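You operate a simulated robot arm through the tools that you are given. There is no shell and no other tool.

Carry out the task below with a simulated two-armed robot. There is one attempt and no reset: what you move stays moved.

Task
The riveter is empty: load the full silver cartridge and finish the shoe.
Fine: the empty one goes in the stand's free socket; both outer pairs, once each; index knob back to two. Set down upright: cartridge.

It is judged by the outcome, as a careful person would: the job done as asked, and still so three seconds after it is handed in. It fails if anything else is knocked over, pushed out of place, dropped, spilled or broken.

Robot
Two 7-joint arms with fingered hands on one trunk that stands fixed in place. Base frame: the origin is at the foot of the trunk, x ahead of it, y to its left, z up; the work surface is at about z = 853. Readings come in mm, degrees, newtons and seconds.
The left shoulder is at [82, 128, 1181], the right one opposite. Payload 5 kg a hand.
The tool frame of a hand sits at the grasp point between the pads (the TCP): z along the fingers, y along the line on which they close. The tips reach 37 mm beyond it. Largest opening 124 mm; the body of the gripper starts 43 mm behind the TCP. The gripper is a hand of 3 fingers: y runs from the thumb to the fingers, the wrist lies at [-21, -116, -203] in the tool frame, and closing takes about 1.5 s.
Orientation is told as [roll, pitch, yaw] about the base's x, y, z axes, in that order, counted from this pose: with the fingers straight down and the wrist toward the robot, the tool's x, y and z point along [0, 1, 0], [1, 0, 0] and [0, 0, -1] of the base frame.

Tools
- The arms move only by the tool step_arm. It takes "left_increments", "right_increments" or both (then of equal length, played together; a hand with none holds still); each is a list that holds one entry, the list of rows, each a list of 6 numbers: the shift along the tool's x, y, z in cm, then the turn, a rotation vector about the tool's x, y, z in degrees. In form: [[[dx, dy, dz, rx, ry, rz], ...]]. A call has 1 to 20 rows; each row is the pose to reach, as a shift and turn from the pose commanded when the call began, along the tool's axes at that moment. "left_jaw" and "right_jaw" are, for a hand that has rows, the opening, from 0 (shut) to 1 (fully open), set as the call begins (left out, the last holds). A row lasts 0.2 s, in which the tool goes at most 50 mm and 8.6 degrees; a call with a longer step from one row to the next is refused whole, and so is a gripper value outside its range. Where a pose cannot be reached the arm comes as near as it can. A force on the tool above 50 N (or 10 N above the force at the start of the call, whichever is more), or a blocked arm, ends the call early, and 0.2 s more pass. The fingers move at their own pace (about 45 mm/s each) and stop on an object; they squeeze with about 24 N. The grip force told is the motor's: it shows also when the fingers shut on nothing. Time passes only in rows, and 0.2 s behind the last, so rows that repeat a pose let the fingers close. The reply holds the time, the measured pose of the TCP, the force on the tool along the base axes, the opening and the grip force, in the units named above and with some noise, with the torque about the TCP (base axes, N m) and any sound that the robot's microphone picked up, and new pictures: "views" is both (left out), scene, wrist or none (wrist: the cameras of the hands that moved).
- Cameras (640 x 400 px; columns grow to the right, rows downward): "scene" is now at [234.2, 45.6, 1392.9]; the picture's right is [0.49, -0.87, 0.00], its down [-0.10, -0.06, -0.99] and it looks along [0.86, 0.49, -0.11] (base axes); focal length 214 px, centre (320, 200). "left" rides on the left gripper at [-72, -104, -154] in its tool frame; the picture's right is [-0.83, -0.26, 0.49], its down [0.51, -0.72, 0.47] and it looks along [0.23, 0.64, 0.73] (tool axes); focal length 243 px, centre (320, 200). "right" rides on the right gripper at [72, -104, -154] in its tool frame; the picture's right is [-0.83, 0.26, -0.49], its down [-0.51, -0.72, 0.47] and it looks along [-0.23, 0.64, 0.73] (tool axes); focal length 243 px, centre (320, 200). There is no depth. A picture from a camera that has moved, and an enlarged one, comes with that camera's place and axes in the base frame and with its lens.
- lift_body(by): slides the trunk up (or, below 0, down) by that many mm; the arms and the scene camera ride with it, the base frame stays. It gives what a move gives, with no picture.
- set_fingers(index, middle, thumb_bend, thumb_turn, hand): sets how far each is bent, from 0 (flat) to 100 (curled in); at 30 the hand is open as for a grip, at 70 the pads meet at the TCP. One left out holds its place. A second passes; each finger stops where it meets its share of the squeeze, and holds until it gets a number again. A gripper value or a shape takes the hand back. It gives what a move gives, with no picture; readings hold the bend of each and the force on the fingers (four entries, about 0 where the hand has none), thumb and palm. thumb_turn goes from beside the hand (0) to across from the fingers (100), as for a grip.
- grasp_type(shape, hand): the hand has 3 fingers and takes this shape, open, in about a second: jaw (thumb against the fingers, like two jaws); tri (thumb and two fingers); tip (a fingertip pinch); poke (one finger out to press); point (the index stretched); flat (the hand flat); cup (the hand cupped); fist (a fist). The gripper value then closes the fingers along that shape, each until it touches; the sizes above hold for jaw. It gives what a move gives, with no picture.
- aim_head(pan, tilt): turns the head with the scene camera to pan (to the left, within 80 degrees either way) and tilt (down, from -29 to 69), counted from straight ahead of the robot. It gives what a move gives, and a new picture of the scene camera.
- enlarge(camera, box): a new picture of the part [left, top, right, bottom] of that camera's present view, enlarged. The clock stands still meanwhile.
- sign_off(): hands the job in; it is judged then, once.

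Nothing tells you positions but the pictures and the camera data. Unless the task says otherwise, let go and move clear before handing in.

The tools are called after "Request:" as name(argument=value, ...) on one line, values as JSON. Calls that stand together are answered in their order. step_arm: Moves the arms, as the interface text tells. Its arguments: {"type":"object","properties":{"left_increments":{"type":"array","items":{"type":"array","items":{"type":"array","items":{"type":"number"}}}},"left_jaw":{"type":"number"},"right_increments":{"type":"array","items":{"type":"array","items":{"type":"array","items":{"type":"number"}}}},"right_jaw":{"type":"number"},"views":{"type":"string","enum":["both","scene","wrist","none"]}},"required":[]} The other tools are called the same way: lift_body (by) slides the trunk up or down; grasp_type (shape, hand) gives the hand a shape; set_fingers (index, middle, thumb_bend, thumb_turn, hand) moves the fingers one by one; aim_head (pan, tilt) turns the head that bears the scene camera; enlarge (camera, box) takes an enlarged picture of a part of a camera's view; sign_off () hands the job in.

At the start:

```text
t: 0.0
left_tcp_pos: [426.7, 639.4, 1522.5]
left_tcp_rot: [0.0, -0.1, 0.2]
left_contact_force: [-1.2, -0.3, 0.7]
left_moment: [-0.04, -0.01, 0.0]
left_finger_gap: 123.7
left_finger_force: 0.0
left_shape: jaw
left_bend: [30.0, 30.0, 30.0, 98.0]
left_finger forces: [0.0, 0.1, 0.0, 0.1, 0.0, 0.0]
right_tcp_pos: [505.2, 60.1, 1567.5]
right_tcp_rot: [0.0, 0.1, 0.0]
right_contact_force: [-0.6, -0.4, -0.1]
right_moment: [-0.03, -0.01, 0.02]
right_finger_gap: 123.6
right_finger_force: 0.0
right_shape: jaw
right_bend: [30.0, 30.0, 30.0, 98.0]
right_finger forces: [0.1, 0.0, 0.0, 0.0, 0.0, 0.0]
trunk travel left (down, up): [-375.0, 188.0]
head pan, tilt: [29.5, 6.4]
```

scene: 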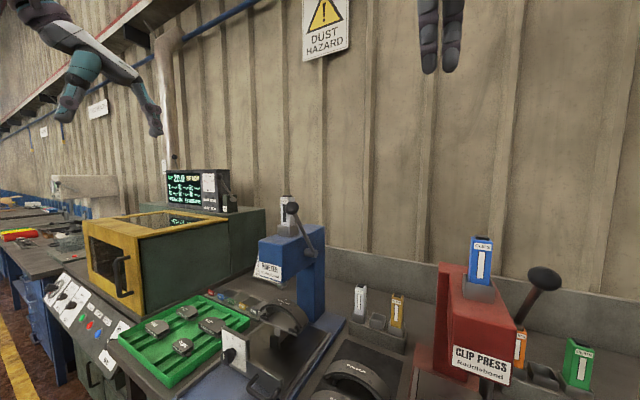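
right: 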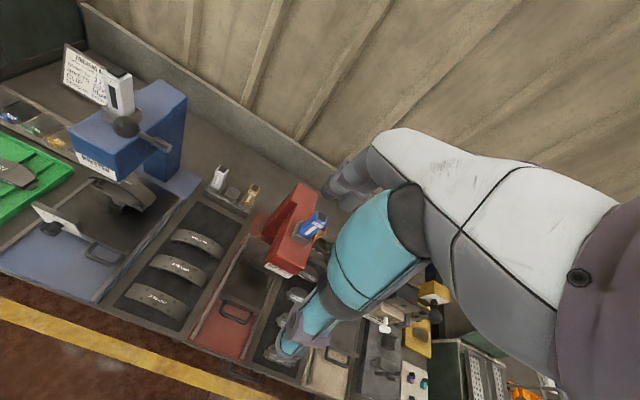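
left: 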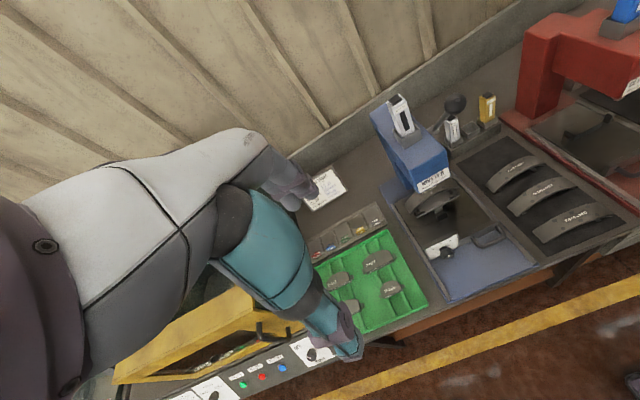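

I see a workbench with a blue riveter (lever on top, cartridge on top), a stand with a silver and a yellow cartridge to its right, and a red clip press further right. I'll look closer before moving anything.

Request:
aim_head(pan=29.5, tilt=35)

Request:
enlarge(camera="left", box=[300, 60, 640, 300])

Request:
enlarge(camera="right", box=[0, 30, 320, 320])

```text
t: 0.9
left_tcp_pos: [426.8, 639.9, 1522.1]
left_tcp_rot: [-0.1, 0.0, 0.2]
left_contact_force: [-0.6, 0.5, -0.2]
left_moment: [-0.01, 0.02, 0.0]
left_finger_gap: 123.9
left_finger_force: 0.1
left_shape: jaw
left_bend: [30.0, 30.0, 30.0, 98.0]
left_finger forces: [0.0, 0.1, 0.0, 0.0, 0.0, 0.1]
right_tcp_pos: [505.9, 60.5, 1567.8]
right_tcp_rot: [0.0, 0.0, 0.0]
right_contact_force: [-0.3, -0.4, 0.3]
right_moment: [-0.01, -0.01, 0.02]
right_finger_gap: 123.8
right_finger_force: 0.0
right_shape: jaw
right_bend: [30.0, 30.0, 30.0, 98.0]
right_finger forces: [0.1, 0.1, 0.1, 0.1, 0.0, 0.1]
trunk travel left (down, up): [-375.0, 188.0]
head pan, tilt: [29.5, 35.0]
camera scene: at [230.5, 43.6, 1347.1], right [0.49, -0.87, 0.0], down [-0.5, -0.28, -0.82], along [0.71, 0.4, -0.57], focal length 214 px, centre (320, 200)
```

scene: 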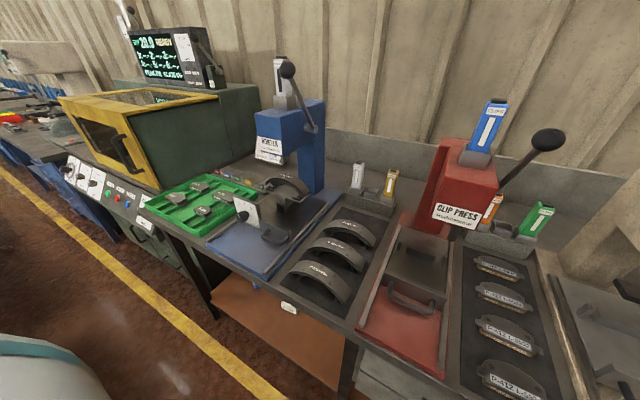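

```text
1.67 times, centred on (470, 180) of left
camera zoom: at [321.0, 567.5, 1675.1], right [-0.26, -0.83, -0.49], down [-0.72, 0.51, -0.47], along [0.64, 0.23, -0.73], focal length 404 px, centre (70, 233)
```

zoom: 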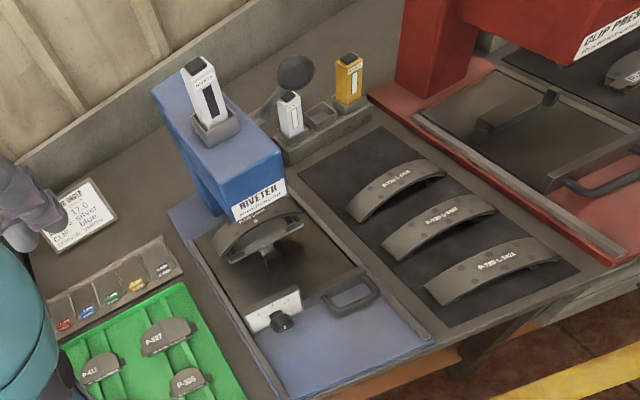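

```text
1.38 times, centred on (160, 175) of right
camera zoom: at [401.3, 132.4, 1719.6], right [0.26, -0.83, 0.49], down [-0.72, -0.51, -0.47], along [0.64, -0.23, -0.73], focal length 335 px, centre (541, 234)
```

zoom: 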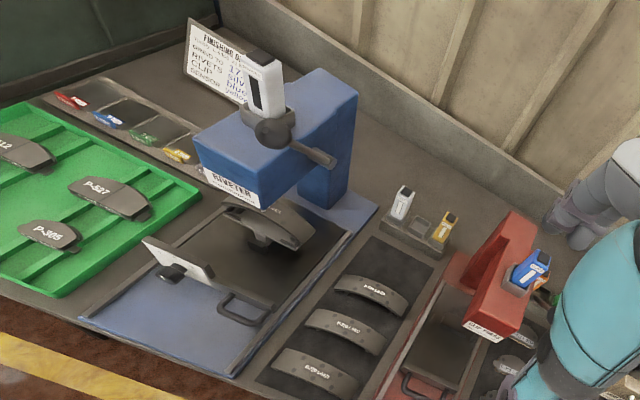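

I see a riveter with a cartridge on top, a carriage with a shoe, a white index plate with a knob, a U-handle, and the stand with silver, free and yellow sockets. I'll zoom into each.

Request:
enlarge(camera="scene", box=[220, 40, 340, 150])

Request:
enlarge(camera="scene", box=[200, 150, 340, 290])

Request:
enlarge(camera="scene", box=[330, 150, 420, 230])

Request:
enlarge(camera="left", box=[360, 80, 500, 180])

Request:
enlarge(camera="left", box=[380, 160, 540, 300])

Request:
enlarge(camera="right", box=[0, 40, 160, 180])

Request:
enlarge(camera="right", box=[20, 140, 180, 280])

```text
3.64 times, centred on (280, 95) of scene
camera zoom: at [230.5, 43.6, 1347.1], right [0.49, -0.87, 0.0], down [-0.5, -0.28, -0.82], along [0.71, 0.4, -0.57], focal length 780 px, centre (466, 582)
```

zoom: 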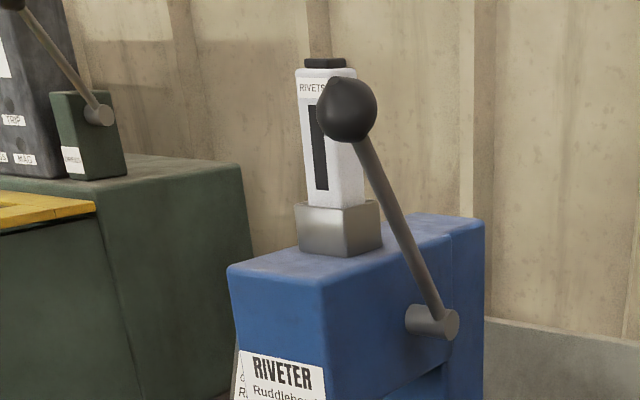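

```text
2.86 times, centred on (270, 220) of scene
camera zoom: at [230.5, 43.6, 1347.1], right [0.49, -0.87, 0.0], down [-0.5, -0.28, -0.82], along [0.71, 0.4, -0.57], focal length 613 px, centre (463, 143)
```

zoom: 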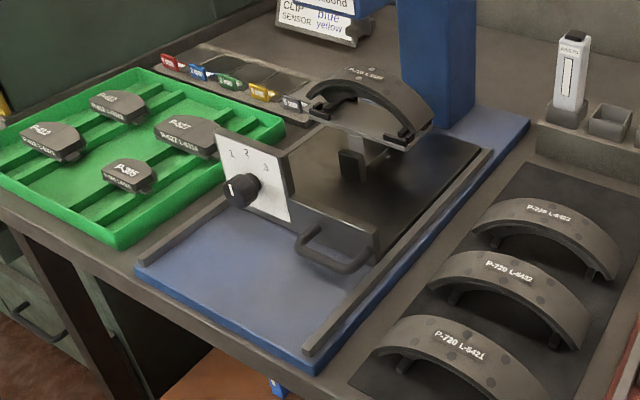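

```text
5.00 times, centred on (375, 190) of scene
camera zoom: at [230.5, 43.6, 1347.1], right [0.49, -0.87, 0.0], down [-0.5, -0.28, -0.82], along [0.71, 0.4, -0.57], focal length 1072 px, centre (45, 250)
```

zoom: 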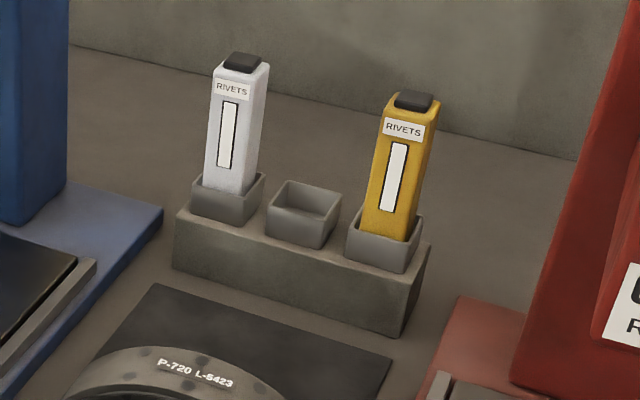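

```text
4.00 times, centred on (430, 130) of left
camera zoom: at [321.0, 567.5, 1675.1], right [-0.26, -0.83, -0.49], down [-0.72, 0.51, -0.47], along [0.64, 0.23, -0.73], focal length 970 px, centre (-120, 480)
```

zoom: 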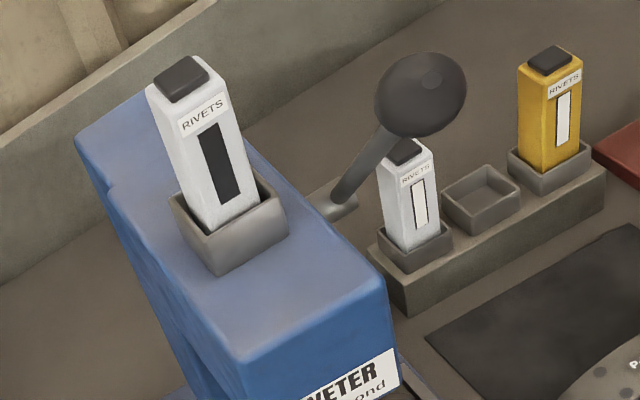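

```text
2.86 times, centred on (460, 230) of left
camera zoom: at [321.0, 567.5, 1675.1], right [-0.26, -0.83, -0.49], down [-0.72, 0.51, -0.47], along [0.64, 0.23, -0.73], focal length 693 px, centre (-80, 114)
```

zoom: 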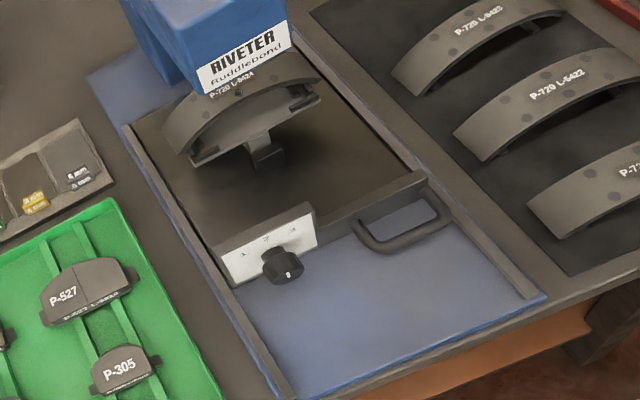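

```text
2.86 times, centred on (80, 110) of right
camera zoom: at [401.3, 132.4, 1719.6], right [0.26, -0.83, 0.49], down [-0.72, -0.51, -0.47], along [0.64, -0.23, -0.73], focal length 693 px, centre (1006, 457)
```

zoom: 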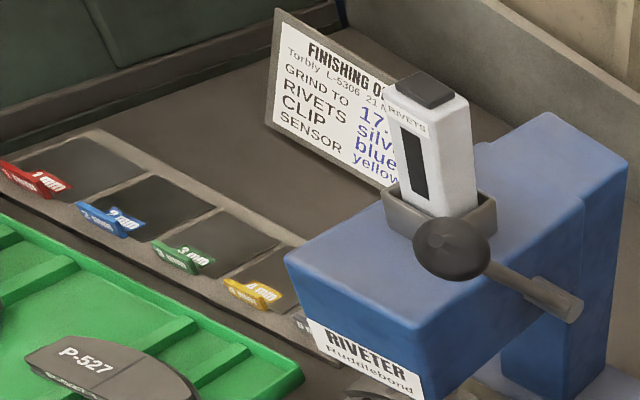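

```text
2.86 times, centred on (100, 210) of right
camera zoom: at [401.3, 132.4, 1719.6], right [0.26, -0.83, 0.49], down [-0.72, -0.51, -0.47], along [0.64, -0.23, -0.73], focal length 693 px, centre (949, 171)
```

zoom: 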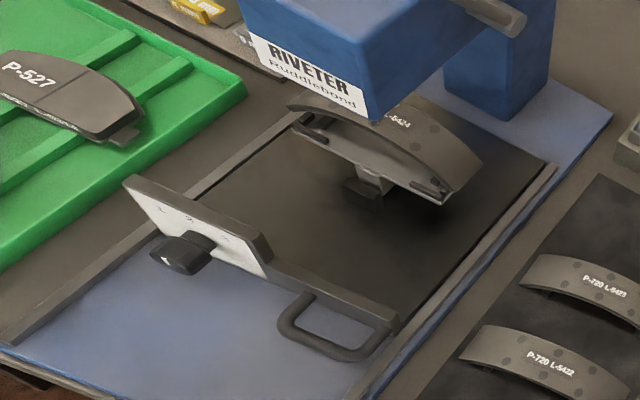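

The empty cartridge sits in the riveter's top socket at about (747, 448, 1336 top), the full silver one at about (891, 268, 1041 top), and the lever ball at about (666, 373, 1316). The knob is near (558, 502, 934). I'll zoom in on the knob, shoe, labels and card.

Request:
enlarge(camera="scene", box=[235, 190, 285, 225])

Request:
enlarge(camera="scene", box=[250, 125, 330, 215])

Request:
enlarge(camera="right", box=[30, 195, 90, 245])

Request:
enlarge(camera="left", box=[415, 230, 475, 270])

Request:
enlarge(camera="left", box=[400, 170, 480, 230])

Request:
enlarge(camera="right", box=[70, 140, 160, 220])

```text
11.43 times, centred on (260, 208) of scene
camera zoom: at [230.5, 43.6, 1347.1], right [0.49, -0.87, 0.0], down [-0.5, -0.28, -0.82], along [0.71, 0.4, -0.57], focal length 2451 px, centre (1006, 114)
```

zoom: 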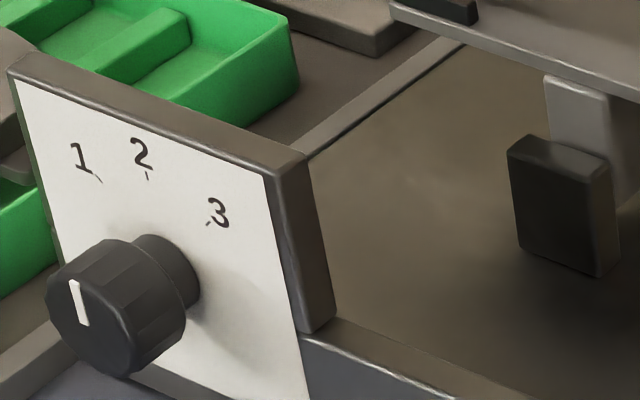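

```text
4.44 times, centred on (290, 170) of scene
camera zoom: at [230.5, 43.6, 1347.1], right [0.49, -0.87, 0.0], down [-0.5, -0.28, -0.82], along [0.71, 0.4, -0.57], focal length 953 px, centre (453, 333)
```

zoom: 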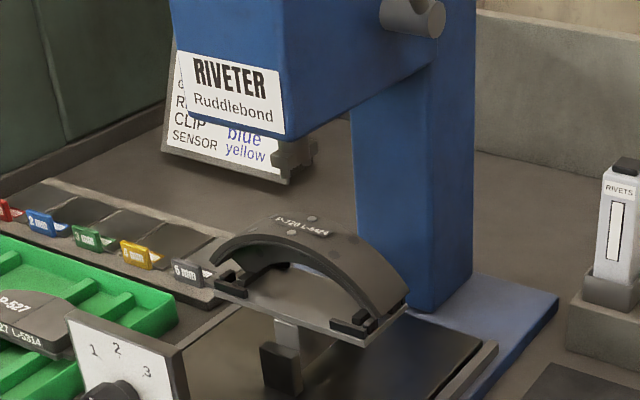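

```text
8.00 times, centred on (60, 220) of right
camera zoom: at [401.3, 132.4, 1719.6], right [0.26, -0.83, 0.49], down [-0.72, -0.51, -0.47], along [0.64, -0.23, -0.73], focal length 1941 px, centre (2400, 40)
```

zoom: 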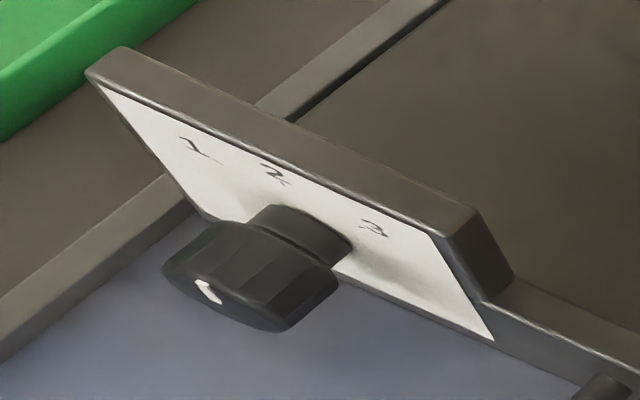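

```text
10.00 times, centred on (445, 250) of left
camera zoom: at [321.0, 567.5, 1675.1], right [-0.26, -0.83, -0.49], down [-0.72, 0.51, -0.47], along [0.64, 0.23, -0.73], focal length 2426 px, centre (-930, -300)
```

zoom: 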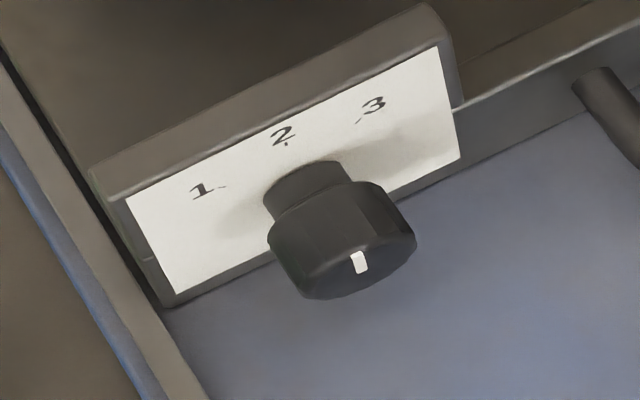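

```text
6.67 times, centred on (440, 200) of left
camera zoom: at [321.0, 567.5, 1675.1], right [-0.26, -0.83, -0.49], down [-0.72, 0.51, -0.47], along [0.64, 0.23, -0.73], focal length 1618 px, centre (-480, 200)
```

zoom: 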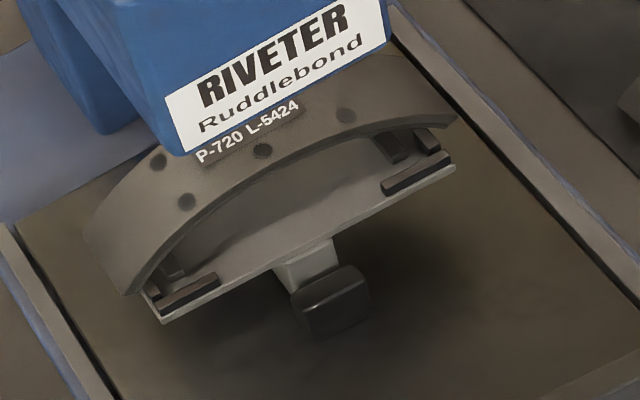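

```text
5.00 times, centred on (115, 180) of right
camera zoom: at [401.3, 132.4, 1719.6], right [0.26, -0.83, 0.49], down [-0.72, -0.51, -0.47], along [0.64, -0.23, -0.73], focal length 1213 px, centre (1345, 300)
```

zoom: 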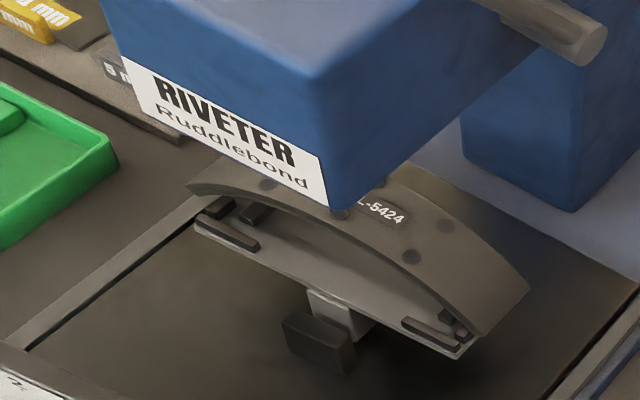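

The index knob points at 2, the carriage looks pushed home, and the outer rivet holes on the shoe look open (dark). I'll raise the trunk and bring the left hand above the riveter's empty cartridge for a closer look.

Request:
lift_body(by=120)

Request:
step_arm(left_increments=[[[-2.3, 3.5, 1.2, 0, 0, 0], [-4.6, 7.0, 2.4, 0, 0, 0], [-6.9, 10.5, 3.6, 0, 0, 0], [-9.2, 14.0, 4.8, 0, 0, 0], [-11.5, 17.5, 6.0, 0, 0, 0], [-13.8, 21.0, 7.2, 0, 0, 0], [-16.1, 24.5, 8.4, 0, 0, 0], [-18.4, 28.0, 9.6, 0, 0, 0], [-19.2, 30.0, 10.2, 0, 0, 0]]], views="both")

```text
t: 2.4
left_tcp_pos: [429.0, 640.4, 1640.1]
left_tcp_rot: [-0.1, 0.1, 0.1]
left_contact_force: [1.0, 0.8, -0.1]
left_moment: [-0.03, 0.02, 0.01]
left_finger_gap: 123.4
left_finger_force: 0.0
left_shape: jaw
left_bend: [30.0, 30.0, 30.0, 98.0]
left_finger forces: [0.0, 0.1, 0.1, 0.0, 0.0, 0.1]
right_tcp_pos: [507.6, 60.0, 1685.6]
right_tcp_rot: [0.0, 0.1, 0.0]
right_contact_force: [0.2, 0.3, 0.0]
right_moment: [0.0, 0.03, 0.0]
right_finger_gap: 123.7
right_finger_force: 0.1
right_shape: jaw
right_bend: [30.0, 30.0, 30.0, 98.0]
right_finger forces: [0.0, 0.0, 0.0, 0.0, 0.0, 0.0]
trunk travel left (down, up): [-495.0, 68.0]
head pan, tilt: [29.5, 35.0]
```

```text
t: 4.4
left_tcp_pos: [730.9, 449.1, 1539.2]
left_tcp_rot: [0.0, -0.1, 0.1]
left_contact_force: [0.2, -0.1, -1.2]
left_moment: [0.02, 0.04, 0.02]
left_finger_gap: 123.9
left_finger_force: 0.0
left_shape: jaw
left_bend: [30.0, 30.0, 30.0, 98.0]
left_finger forces: [0.1, 0.0, 0.0, 0.0, 0.1, 0.0]
right_tcp_pos: [507.1, 59.3, 1687.0]
right_tcp_rot: [-0.1, 0.0, 0.0]
right_contact_force: [0.4, 0.3, -1.0]
right_moment: [0.04, 0.05, -0.01]
right_finger_gap: 123.8
right_finger_force: 0.1
right_shape: jaw
right_bend: [30.0, 30.0, 30.0, 98.0]
right_finger forces: [0.1, 0.0, 0.0, 0.0, 0.1, 0.1]
trunk travel left (down, up): [-495.0, 68.0]
head pan, tilt: [29.5, 35.0]
camera scene: at [181.2, 43.1, 1485.0], right [0.49, -0.87, 0.0], down [-0.5, -0.28, -0.82], along [0.71, 0.4, -0.57], focal length 214 px, centre (320, 200)
camera left: at [625.1, 377.7, 1692.7], right [-0.26, -0.83, -0.49], down [-0.72, 0.51, -0.47], along [0.64, 0.23, -0.73], focal length 243 px, centre (320, 200)
```

scene: 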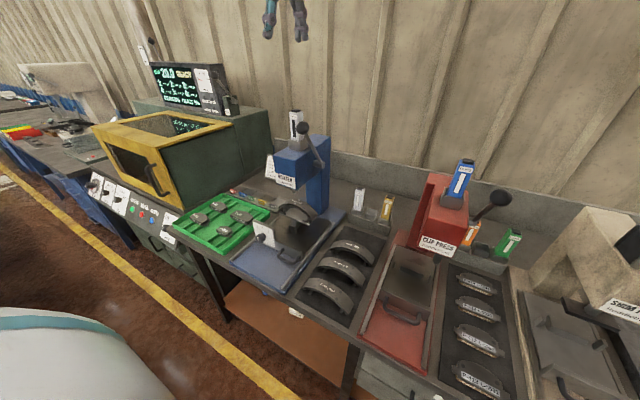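
left: 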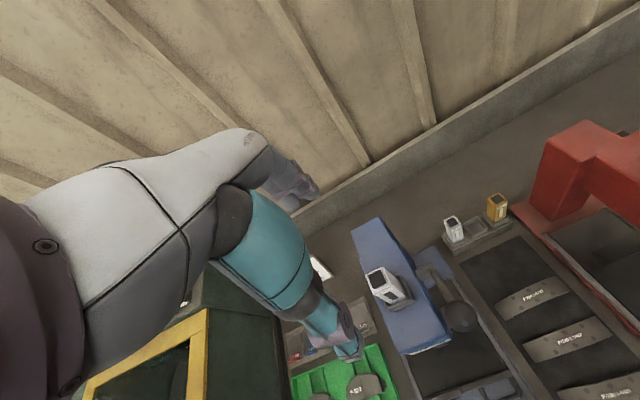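

The left hand is above the riveter head. I'll zoom in to measure the cartridge and the stand precisely from here.

Request:
enlarge(camera="left", box=[340, 210, 500, 360])

Request:
enlarge(camera="scene", box=[260, 100, 340, 150])

Request:
enlarge(camera="left", box=[430, 180, 530, 260])

Request:
enlarge(camera="scene", box=[340, 175, 410, 240])

```text
2.67 times, centred on (420, 285) of left
camera zoom: at [625.1, 377.7, 1692.7], right [-0.26, -0.83, -0.49], down [-0.72, 0.51, -0.47], along [0.64, 0.23, -0.73], focal length 647 px, centre (53, -27)
```

zoom: 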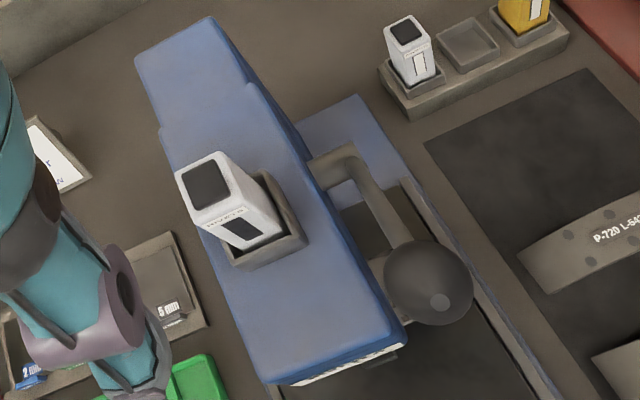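

```text
8.00 times, centred on (300, 125) of scene
camera zoom: at [181.2, 43.1, 1485.0], right [0.49, -0.87, 0.0], down [-0.5, -0.28, -0.82], along [0.71, 0.4, -0.57], focal length 1716 px, centre (480, 800)
```

zoom: 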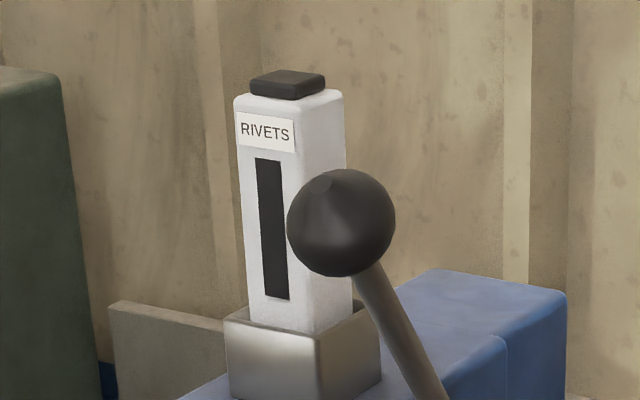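

```text
5.00 times, centred on (480, 220) of left
camera zoom: at [625.1, 377.7, 1692.7], right [-0.26, -0.83, -0.49], down [-0.72, 0.51, -0.47], along [0.64, 0.23, -0.73], focal length 1213 px, centre (-480, 100)
```

zoom: 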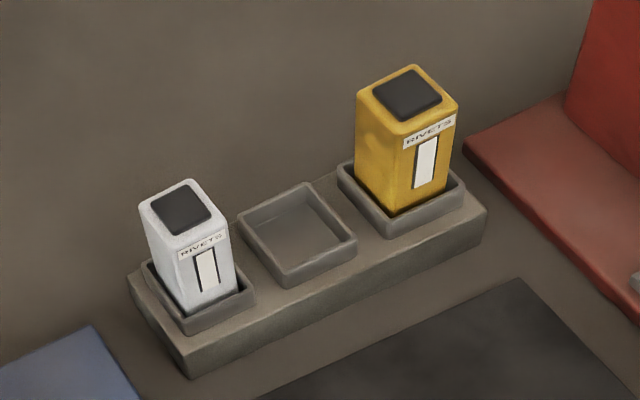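

```text
6.15 times, centred on (375, 208) of scene
camera zoom: at [181.2, 43.1, 1485.0], right [0.49, -0.87, 0.0], down [-0.5, -0.28, -0.82], along [0.71, 0.4, -0.57], focal length 1320 px, centre (-18, 154)
```

zoom: 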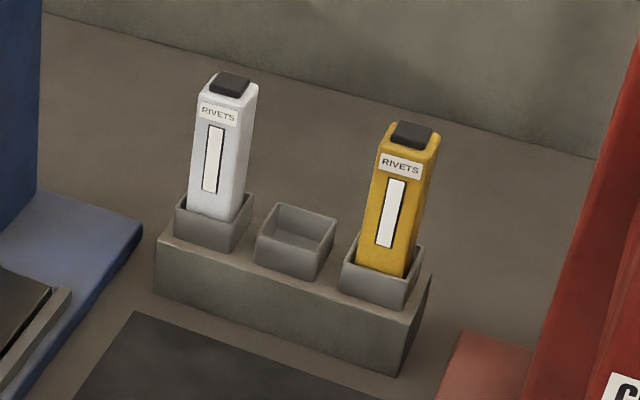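

The cartridges are about 27 × 31 mm, with the riveter one's cap at about (747, 449, 1337) and its window black (empty). I'll descend to just above it and check alignment.

Request:
step_arm(left_increments=[[[0, 1.0, 4.5, 0, 0, 0], [0, 1.6, 9.0, 0, 0, 0], [0, 1.6, 13.0, 0, 0, 0], [0, 1.6, 14.0, 0, 0, 0]]], left_jaw=1.0, views="wrist")

Request:
enlarge(camera="left", box=[230, 130, 450, 350])

```text
t: 5.4
left_tcp_pos: [743.4, 448.5, 1399.5]
left_tcp_rot: [0.0, -0.1, 0.1]
left_contact_force: [-0.4, 0.3, -0.6]
left_moment: [0.0, -0.02, -0.02]
left_finger_gap: 123.8
left_finger_force: 0.1
left_shape: jaw
left_bend: [30.0, 30.0, 30.0, 98.0]
left_finger forces: [0.0, 0.0, 0.0, 0.1, 0.0, 0.0]
right_tcp_pos: [504.1, 59.2, 1687.3]
right_tcp_rot: [0.0, -0.1, 0.1]
right_contact_force: [0.2, 0.3, -0.9]
right_moment: [0.02, -0.02, -0.02]
right_finger_gap: 123.6
right_finger_force: 0.0
right_shape: jaw
right_bend: [30.0, 30.0, 30.0, 98.0]
right_finger forces: [0.1, 0.0, 0.1, 0.0, 0.0, 0.0]
trunk travel left (down, up): [-495.0, 68.0]
head pan, tilt: [29.5, 35.0]
camera left: at [638.2, 376.5, 1553.7], right [-0.26, -0.83, -0.49], down [-0.72, 0.51, -0.47], along [0.64, 0.23, -0.73], focal length 243 px, centre (320, 200)
```

left: 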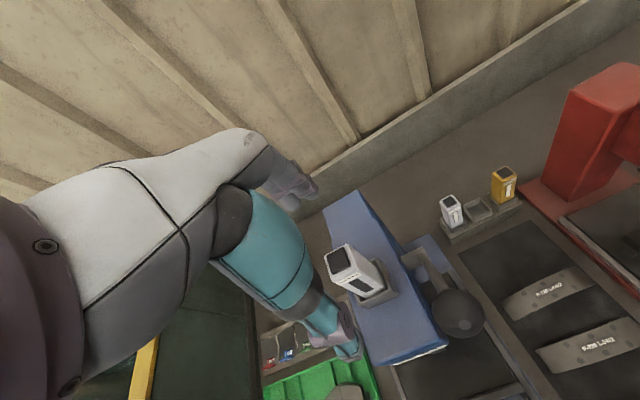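

```text
1.82 times, centred on (340, 240) of left
camera zoom: at [638.2, 376.5, 1553.7], right [-0.26, -0.83, -0.49], down [-0.72, 0.51, -0.47], along [0.64, 0.23, -0.73], focal length 441 px, centre (284, 127)
```

zoom: 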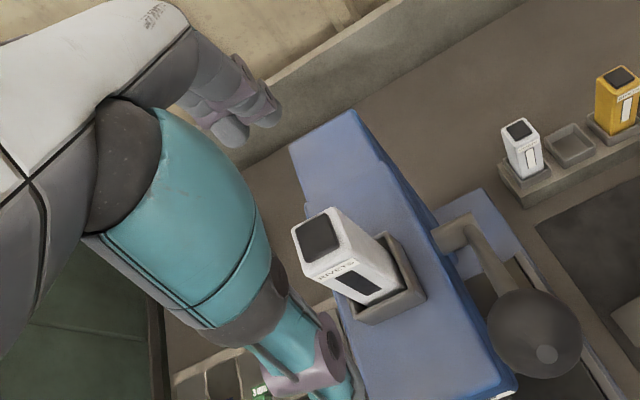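

The cap centre projects to (747, 447.5), so the hand is nearly centred. I'll go down to grip height (TCP about 25 mm below the cap top) before closing.

Request:
step_arm(left_increments=[[[-0.1, 0.2, 3.0, 0, 0, 0], [-0.1, 0.2, 6.0, 0, 0, 0], [-0.1, 0.2, 8.0, 0, 0, 0], [-0.1, 0.2, 8.7, 0, 0, 0], [-0.1, 0.2, 8.7, 0, 0, 0]]], left_jaw=1.0, views="wrist")

Request:
enlarge(camera="left", box=[230, 130, 450, 350])

Request:
enlarge(camera="scene", box=[240, 40, 360, 160])

```text
t: 6.6
left_tcp_pos: [744.6, 448.9, 1311.8]
left_tcp_rot: [0.0, 0.1, 0.1]
left_contact_force: [0.2, 0.8, -0.5]
left_moment: [0.0, 0.0, 0.01]
left_finger_gap: 123.7
left_finger_force: 0.1
left_shape: jaw
left_bend: [30.0, 30.0, 30.0, 98.0]
left_finger forces: [0.0, 0.0, 0.0, 0.0, 0.0, 0.0]
right_tcp_pos: [505.6, 61.4, 1687.6]
right_tcp_rot: [0.0, 0.0, 0.0]
right_contact_force: [-0.1, -0.2, -0.1]
right_moment: [-0.04, 0.01, 0.05]
right_finger_gap: 123.7
right_finger_force: 0.1
right_shape: jaw
right_bend: [30.0, 30.0, 30.0, 98.0]
right_finger forces: [0.0, 0.0, 0.0, 0.1, 0.1, 0.0]
trunk travel left (down, up): [-495.0, 68.0]
head pan, tilt: [29.5, 35.0]
camera left: at [639.4, 375.4, 1465.5], right [-0.26, -0.83, -0.49], down [-0.72, 0.51, -0.47], along [0.64, 0.23, -0.73], focal length 243 px, centre (320, 200)
```

left: 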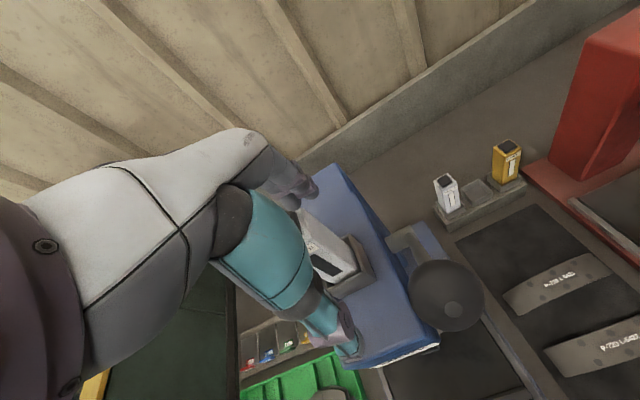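

```text
1.82 times, centred on (340, 240) of left
camera zoom: at [639.4, 375.4, 1465.5], right [-0.26, -0.83, -0.49], down [-0.72, 0.51, -0.47], along [0.64, 0.23, -0.73], focal length 441 px, centre (284, 127)
```

zoom: 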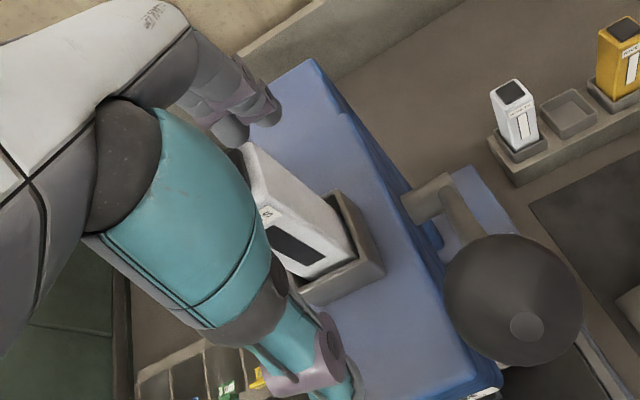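

```text
3.33 times, centred on (300, 100) of scene
camera zoom: at [179.6, 43.8, 1485.3], right [0.49, -0.87, 0.0], down [-0.5, -0.28, -0.82], along [0.71, 0.4, -0.57], focal length 715 px, centre (387, 533)
```

zoom: 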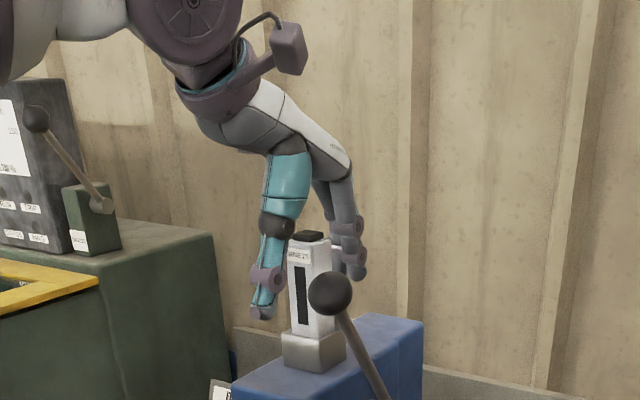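

The thumb and fingers straddle the cartridge. I'll close the grip.

Request:
step_arm(left_increments=[[[0, 0, 0, 0, 0, 0], [0, 0, 0, 0, 0, 0], [0, 0, 0, 0, 0, 0], [0, 0, 0, 0, 0, 0], [0, 0, 0, 0, 0, 0], [0, 0, 0, 0, 0, 0], [0, 0, 0, 0, 0, 0], [0, 0, 0, 0, 0, 0], [0, 0, 0, 0, 0, 0]]], left_jaw=0.0, views="wrist")

Request:
enlarge(camera="scene", box=[260, 60, 340, 150])

Request:
enlarge(camera="left", box=[230, 130, 450, 350])

```text
t: 8.6
left_tcp_pos: [745.1, 447.2, 1312.0]
left_tcp_rot: [0.1, -0.1, 0.1]
left_contact_force: [0.2, 0.0, -0.1]
left_moment: [-0.01, 0.01, -0.02]
left_finger_gap: 27.8
left_finger_force: 23.7
left_shape: jaw
left_bend: [73.0, 58.0, 74.0, 100.0]
left_finger forces: [13.7, 7.2, 0.0, 0.1, 20.9, 0.1]
right_tcp_pos: [505.0, 59.7, 1686.6]
right_tcp_rot: [0.1, 0.0, -0.1]
right_contact_force: [-0.3, 0.2, -0.3]
right_moment: [0.01, -0.04, -0.01]
right_finger_gap: 123.8
right_finger_force: 0.0
right_shape: jaw
right_bend: [30.0, 30.0, 30.0, 98.0]
right_finger forces: [0.0, 0.0, 0.0, 0.0, 0.1, 0.0]
trunk travel left (down, up): [-495.0, 68.0]
head pan, tilt: [29.5, 35.0]
camera left: at [639.8, 375.4, 1465.4], right [-0.26, -0.83, -0.49], down [-0.72, 0.51, -0.47], along [0.64, 0.23, -0.73], focal length 243 px, centre (320, 200)
```

left: 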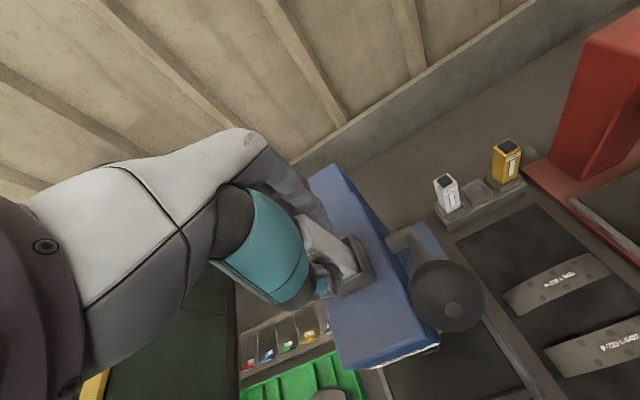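

```text
4.44 times, centred on (300, 105) of scene
camera zoom: at [180.0, 43.7, 1485.2], right [0.49, -0.87, 0.0], down [-0.5, -0.28, -0.82], along [0.71, 0.4, -0.57], focal length 953 px, centre (409, 622)
```

zoom: 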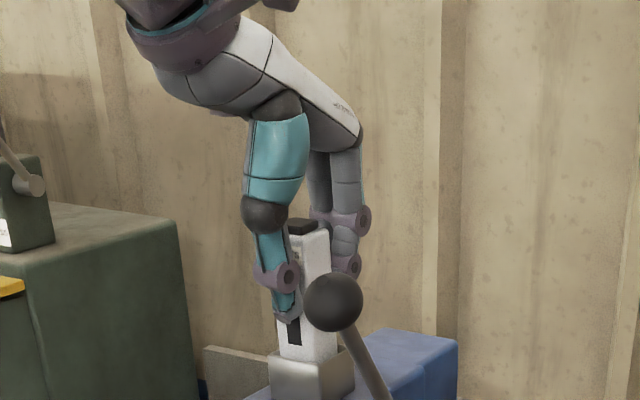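

```text
1.82 times, centred on (340, 240) of left
camera zoom: at [639.8, 375.4, 1465.4], right [-0.26, -0.83, -0.49], down [-0.72, 0.51, -0.47], along [0.64, 0.23, -0.73], focal length 441 px, centre (284, 127)
```

zoom: 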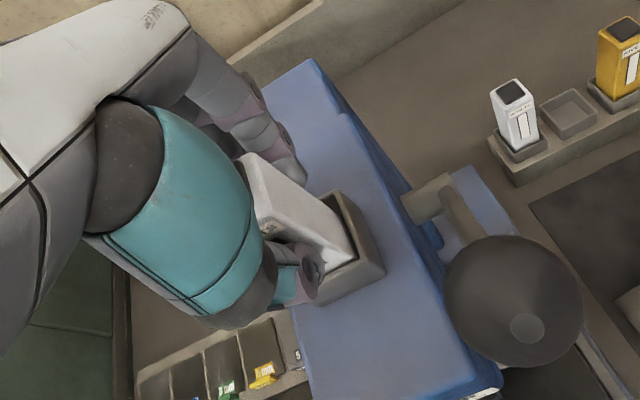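

The grip reads 28 mm with good force, but index and middle bends differ, so I'll check the contact before lifting.

Request:
enlarge(camera="left", box=[280, 180, 390, 310])

Request:
enlarge(camera="scene", box=[285, 95, 330, 150])

Request:
enlarge(camera="right", box=[0, 20, 200, 180])

```text
3.08 times, centred on (335, 245) of left
camera zoom: at [639.8, 375.4, 1465.4], right [-0.26, -0.83, -0.49], down [-0.72, 0.51, -0.47], along [0.64, 0.23, -0.73], focal length 746 px, centre (274, 62)
```

zoom: 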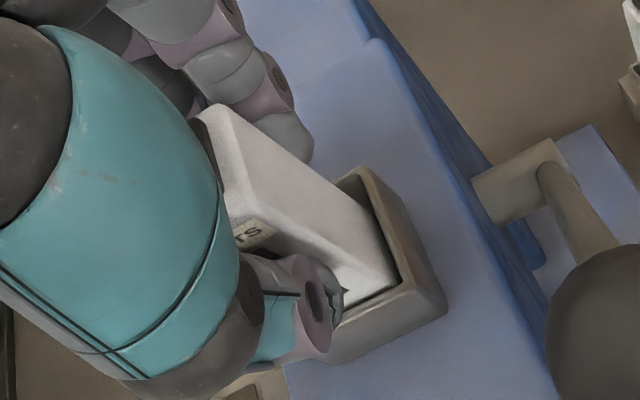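

```text
7.27 times, centred on (308, 122) of scene
camera zoom: at [180.0, 43.7, 1485.2], right [0.49, -0.87, 0.0], down [-0.5, -0.28, -0.82], along [0.71, 0.4, -0.57], focal length 1560 px, centre (411, 764)
```

zoom: 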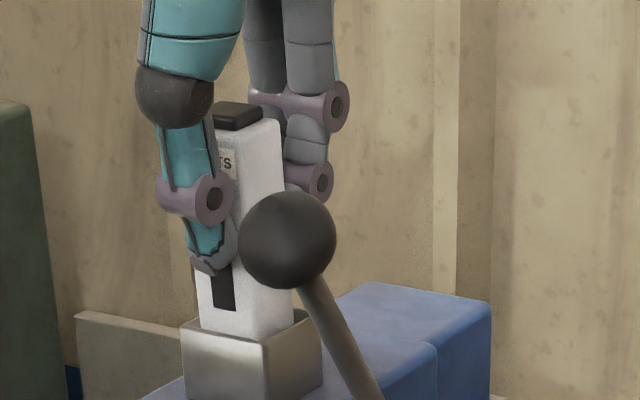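

```text
2.50 times, centred on (100, 100) of right
camera zoom: at [401.6, 132.5, 1839.5], right [0.26, -0.83, 0.49], down [-0.72, -0.51, -0.47], along [0.64, -0.23, -0.73], focal length 606 px, centre (870, 450)
```

zoom: 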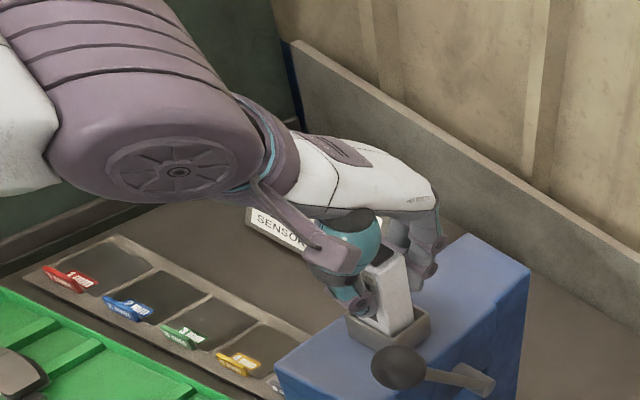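

The thumb lies on the window face and the fingers on the back face; the cartridge looks still seated. I'll lift it straight up.

Request:
step_arm(left_increments=[[[0, 0, -0.5, 0, 0, 0], [0, 0, -1.0, 0, 0, 0], [0, 0, -2.0, 0, 0, 0], [0, 0, -3.0, 0, 0, 0], [0, 0, -4.5, 0, 0, 0], [0, 0, -6.0, 0, 0, 0], [0, 0, -8.0, 0, 0, 0], [0, 0, -9.0, 0, 0, 0]]], views="both")

Request:
enlarge(camera="left", box=[280, 180, 390, 310])

Request:
enlarge(camera="scene", box=[260, 60, 340, 150])

Request:
enlarge(camera="right", box=[60, 20, 180, 160])

```text
t: 10.4
left_tcp_pos: [746.1, 446.5, 1404.1]
left_tcp_rot: [0.0, 0.0, 0.1]
left_contact_force: [0.1, -0.2, -1.2]
left_moment: [0.01, -0.01, -0.01]
left_finger_gap: 27.4
left_finger_force: 23.8
left_shape: jaw
left_bend: [73.0, 58.0, 74.0, 100.0]
left_finger forces: [13.7, 7.3, 0.1, 0.1, 21.0, 0.0]
right_tcp_pos: [505.8, 59.4, 1686.6]
right_tcp_rot: [0.0, 0.0, 0.1]
right_contact_force: [-0.4, 0.0, -0.3]
right_moment: [-0.01, -0.03, -0.01]
right_finger_gap: 123.6
right_finger_force: 0.1
right_shape: jaw
right_bend: [30.0, 30.0, 30.0, 98.0]
right_finger forces: [0.1, 0.0, 0.0, 0.0, 0.0, 0.0]
trunk travel left (down, up): [-495.0, 68.0]
head pan, tilt: [29.5, 35.0]
camera scene: at [179.7, 43.3, 1485.3], right [0.49, -0.87, 0.0], down [-0.5, -0.28, -0.82], along [0.71, 0.4, -0.57], focal length 214 px, centre (320, 200)
camera left: at [639.7, 375.0, 1557.2], right [-0.26, -0.83, -0.49], down [-0.72, 0.51, -0.47], along [0.64, 0.23, -0.73], focal length 243 px, centre (320, 200)
```

scene: 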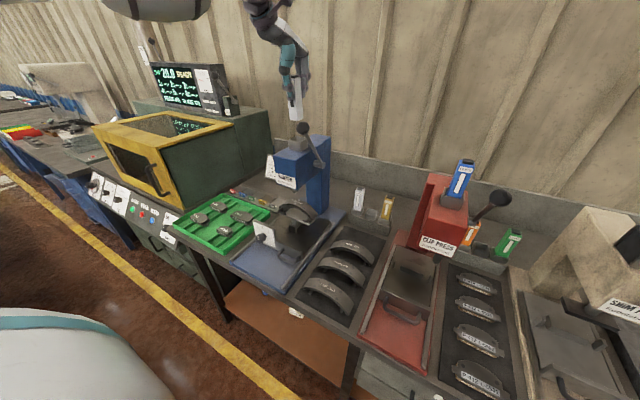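
left: 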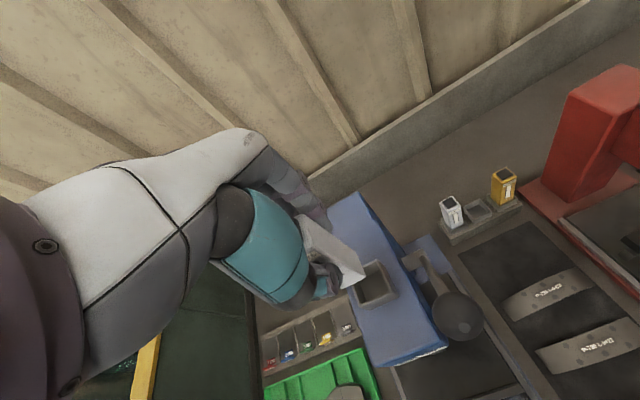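

```text
3.08 times, centred on (335, 245) of left
camera zoom: at [639.7, 375.0, 1557.2], right [-0.26, -0.83, -0.49], down [-0.72, 0.51, -0.47], along [0.64, 0.23, -0.73], focal length 746 px, centre (274, 62)
```

zoom: 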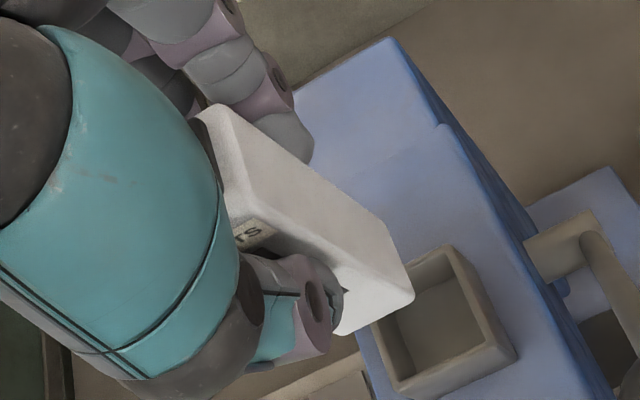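

```text
4.44 times, centred on (300, 105) of scene
camera zoom: at [179.7, 43.3, 1485.3], right [0.49, -0.87, 0.0], down [-0.5, -0.28, -0.82], along [0.71, 0.4, -0.57], focal length 953 px, centre (409, 622)
```

zoom: 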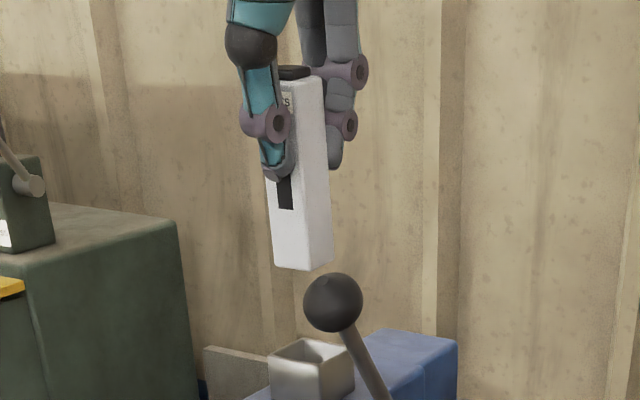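

```text
2.86 times, centred on (120, 90) of right
camera zoom: at [401.1, 132.1, 1839.7], right [0.26, -0.83, 0.49], down [-0.72, -0.51, -0.47], along [0.64, -0.23, -0.73], focal length 693 px, centre (891, 514)
```

zoom: 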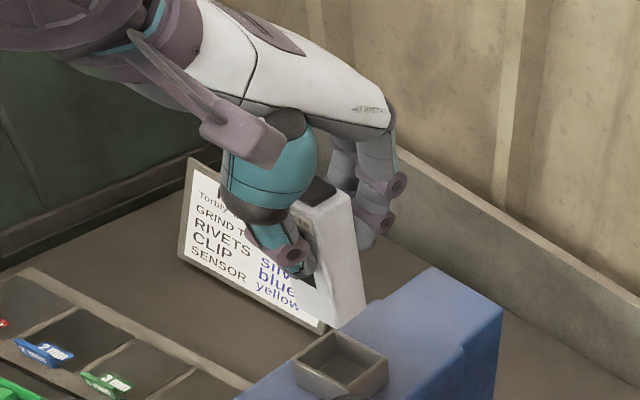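

The empty cartridge is out and hangs upright in the grip. I'll carry it over toward the stand's free middle socket, staying high.

Request:
step_arm(left_increments=[[[-3.0, 1.8, 0, 0, 0, 0], [-6.5, 4.0, 0, 0, 0, 0], [-10.0, 6.0, 0, 0, 0, 0], [-13.5, 8.2, 0, 0, 0, 0], [-17.0, 10.4, 2.0, 0, 0, 0], [-20.0, 12.4, 5.0, 0, 0, 0], [-22.5, 14.0, 8.5, 0, 0, 0], [-23.9, 14.6, 12.5, 0, 0, 0], [-23.9, 14.6, 16.5, 0, 0, 0], [-23.9, 14.6, 18.5, 0, 0, 0], [-23.9, 14.6, 18.5, 0, 0, 0]]], views="both")

Request:
enlarge(camera="left", box=[280, 180, 480, 380])

Request:
enlarge(camera="scene", box=[310, 120, 430, 240])

```text
t: 12.8
left_tcp_pos: [890.3, 207.0, 1216.3]
left_tcp_rot: [-0.1, 0.0, 0.1]
left_contact_force: [-0.1, 0.8, -1.6]
left_moment: [0.01, 0.03, 0.01]
left_finger_gap: 27.5
left_finger_force: 23.7
left_shape: jaw
left_bend: [73.0, 58.0, 74.0, 100.0]
left_finger forces: [13.7, 7.2, 0.1, 0.0, 21.1, 0.1]
right_tcp_pos: [505.4, 59.7, 1686.8]
right_tcp_rot: [-0.1, -0.1, -0.1]
right_contact_force: [-0.3, -0.4, -0.5]
right_moment: [0.02, 0.01, -0.02]
right_finger_gap: 123.8
right_finger_force: 0.1
right_shape: jaw
right_bend: [30.0, 30.0, 30.0, 98.0]
right_finger forces: [0.0, 0.1, 0.0, 0.0, 0.0, 0.0]
trunk travel left (down, up): [-495.0, 68.0]
head pan, tilt: [29.5, 35.0]
camera scene: at [180.1, 43.4, 1485.3], right [0.49, -0.87, 0.0], down [-0.5, -0.28, -0.82], along [0.71, 0.4, -0.57], focal length 214 px, centre (320, 200)
camera left: at [785.3, 135.2, 1368.6], right [-0.26, -0.83, -0.49], down [-0.72, 0.51, -0.47], along [0.64, 0.23, -0.73], focal length 243 px, centre (320, 200)
```

scene: 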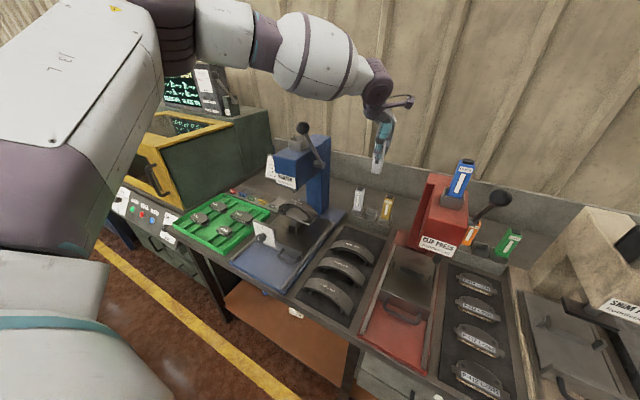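
left: 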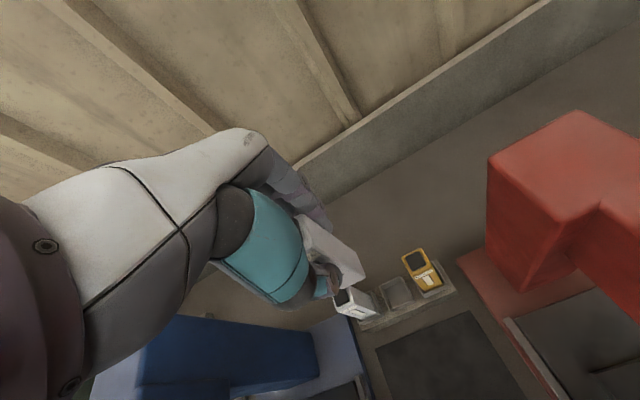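

```text
2.00 times, centred on (380, 280) of left
camera zoom: at [785.3, 135.2, 1368.6], right [-0.26, -0.83, -0.49], down [-0.72, 0.51, -0.47], along [0.64, 0.23, -0.73], focal length 485 px, centre (200, 40)
```

zoom: 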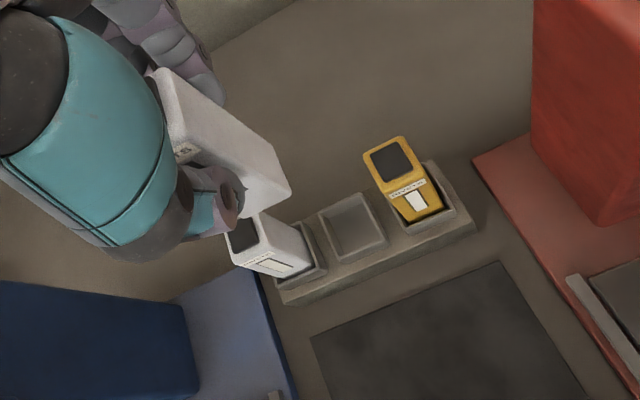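

```text
3.33 times, centred on (370, 180) of scene
camera zoom: at [180.1, 43.4, 1485.3], right [0.49, -0.87, 0.0], down [-0.5, -0.28, -0.82], along [0.71, 0.4, -0.57], focal length 715 px, centre (153, 267)
```

zoom: 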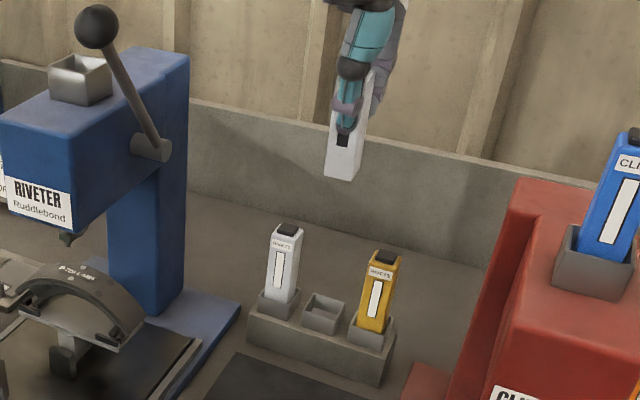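

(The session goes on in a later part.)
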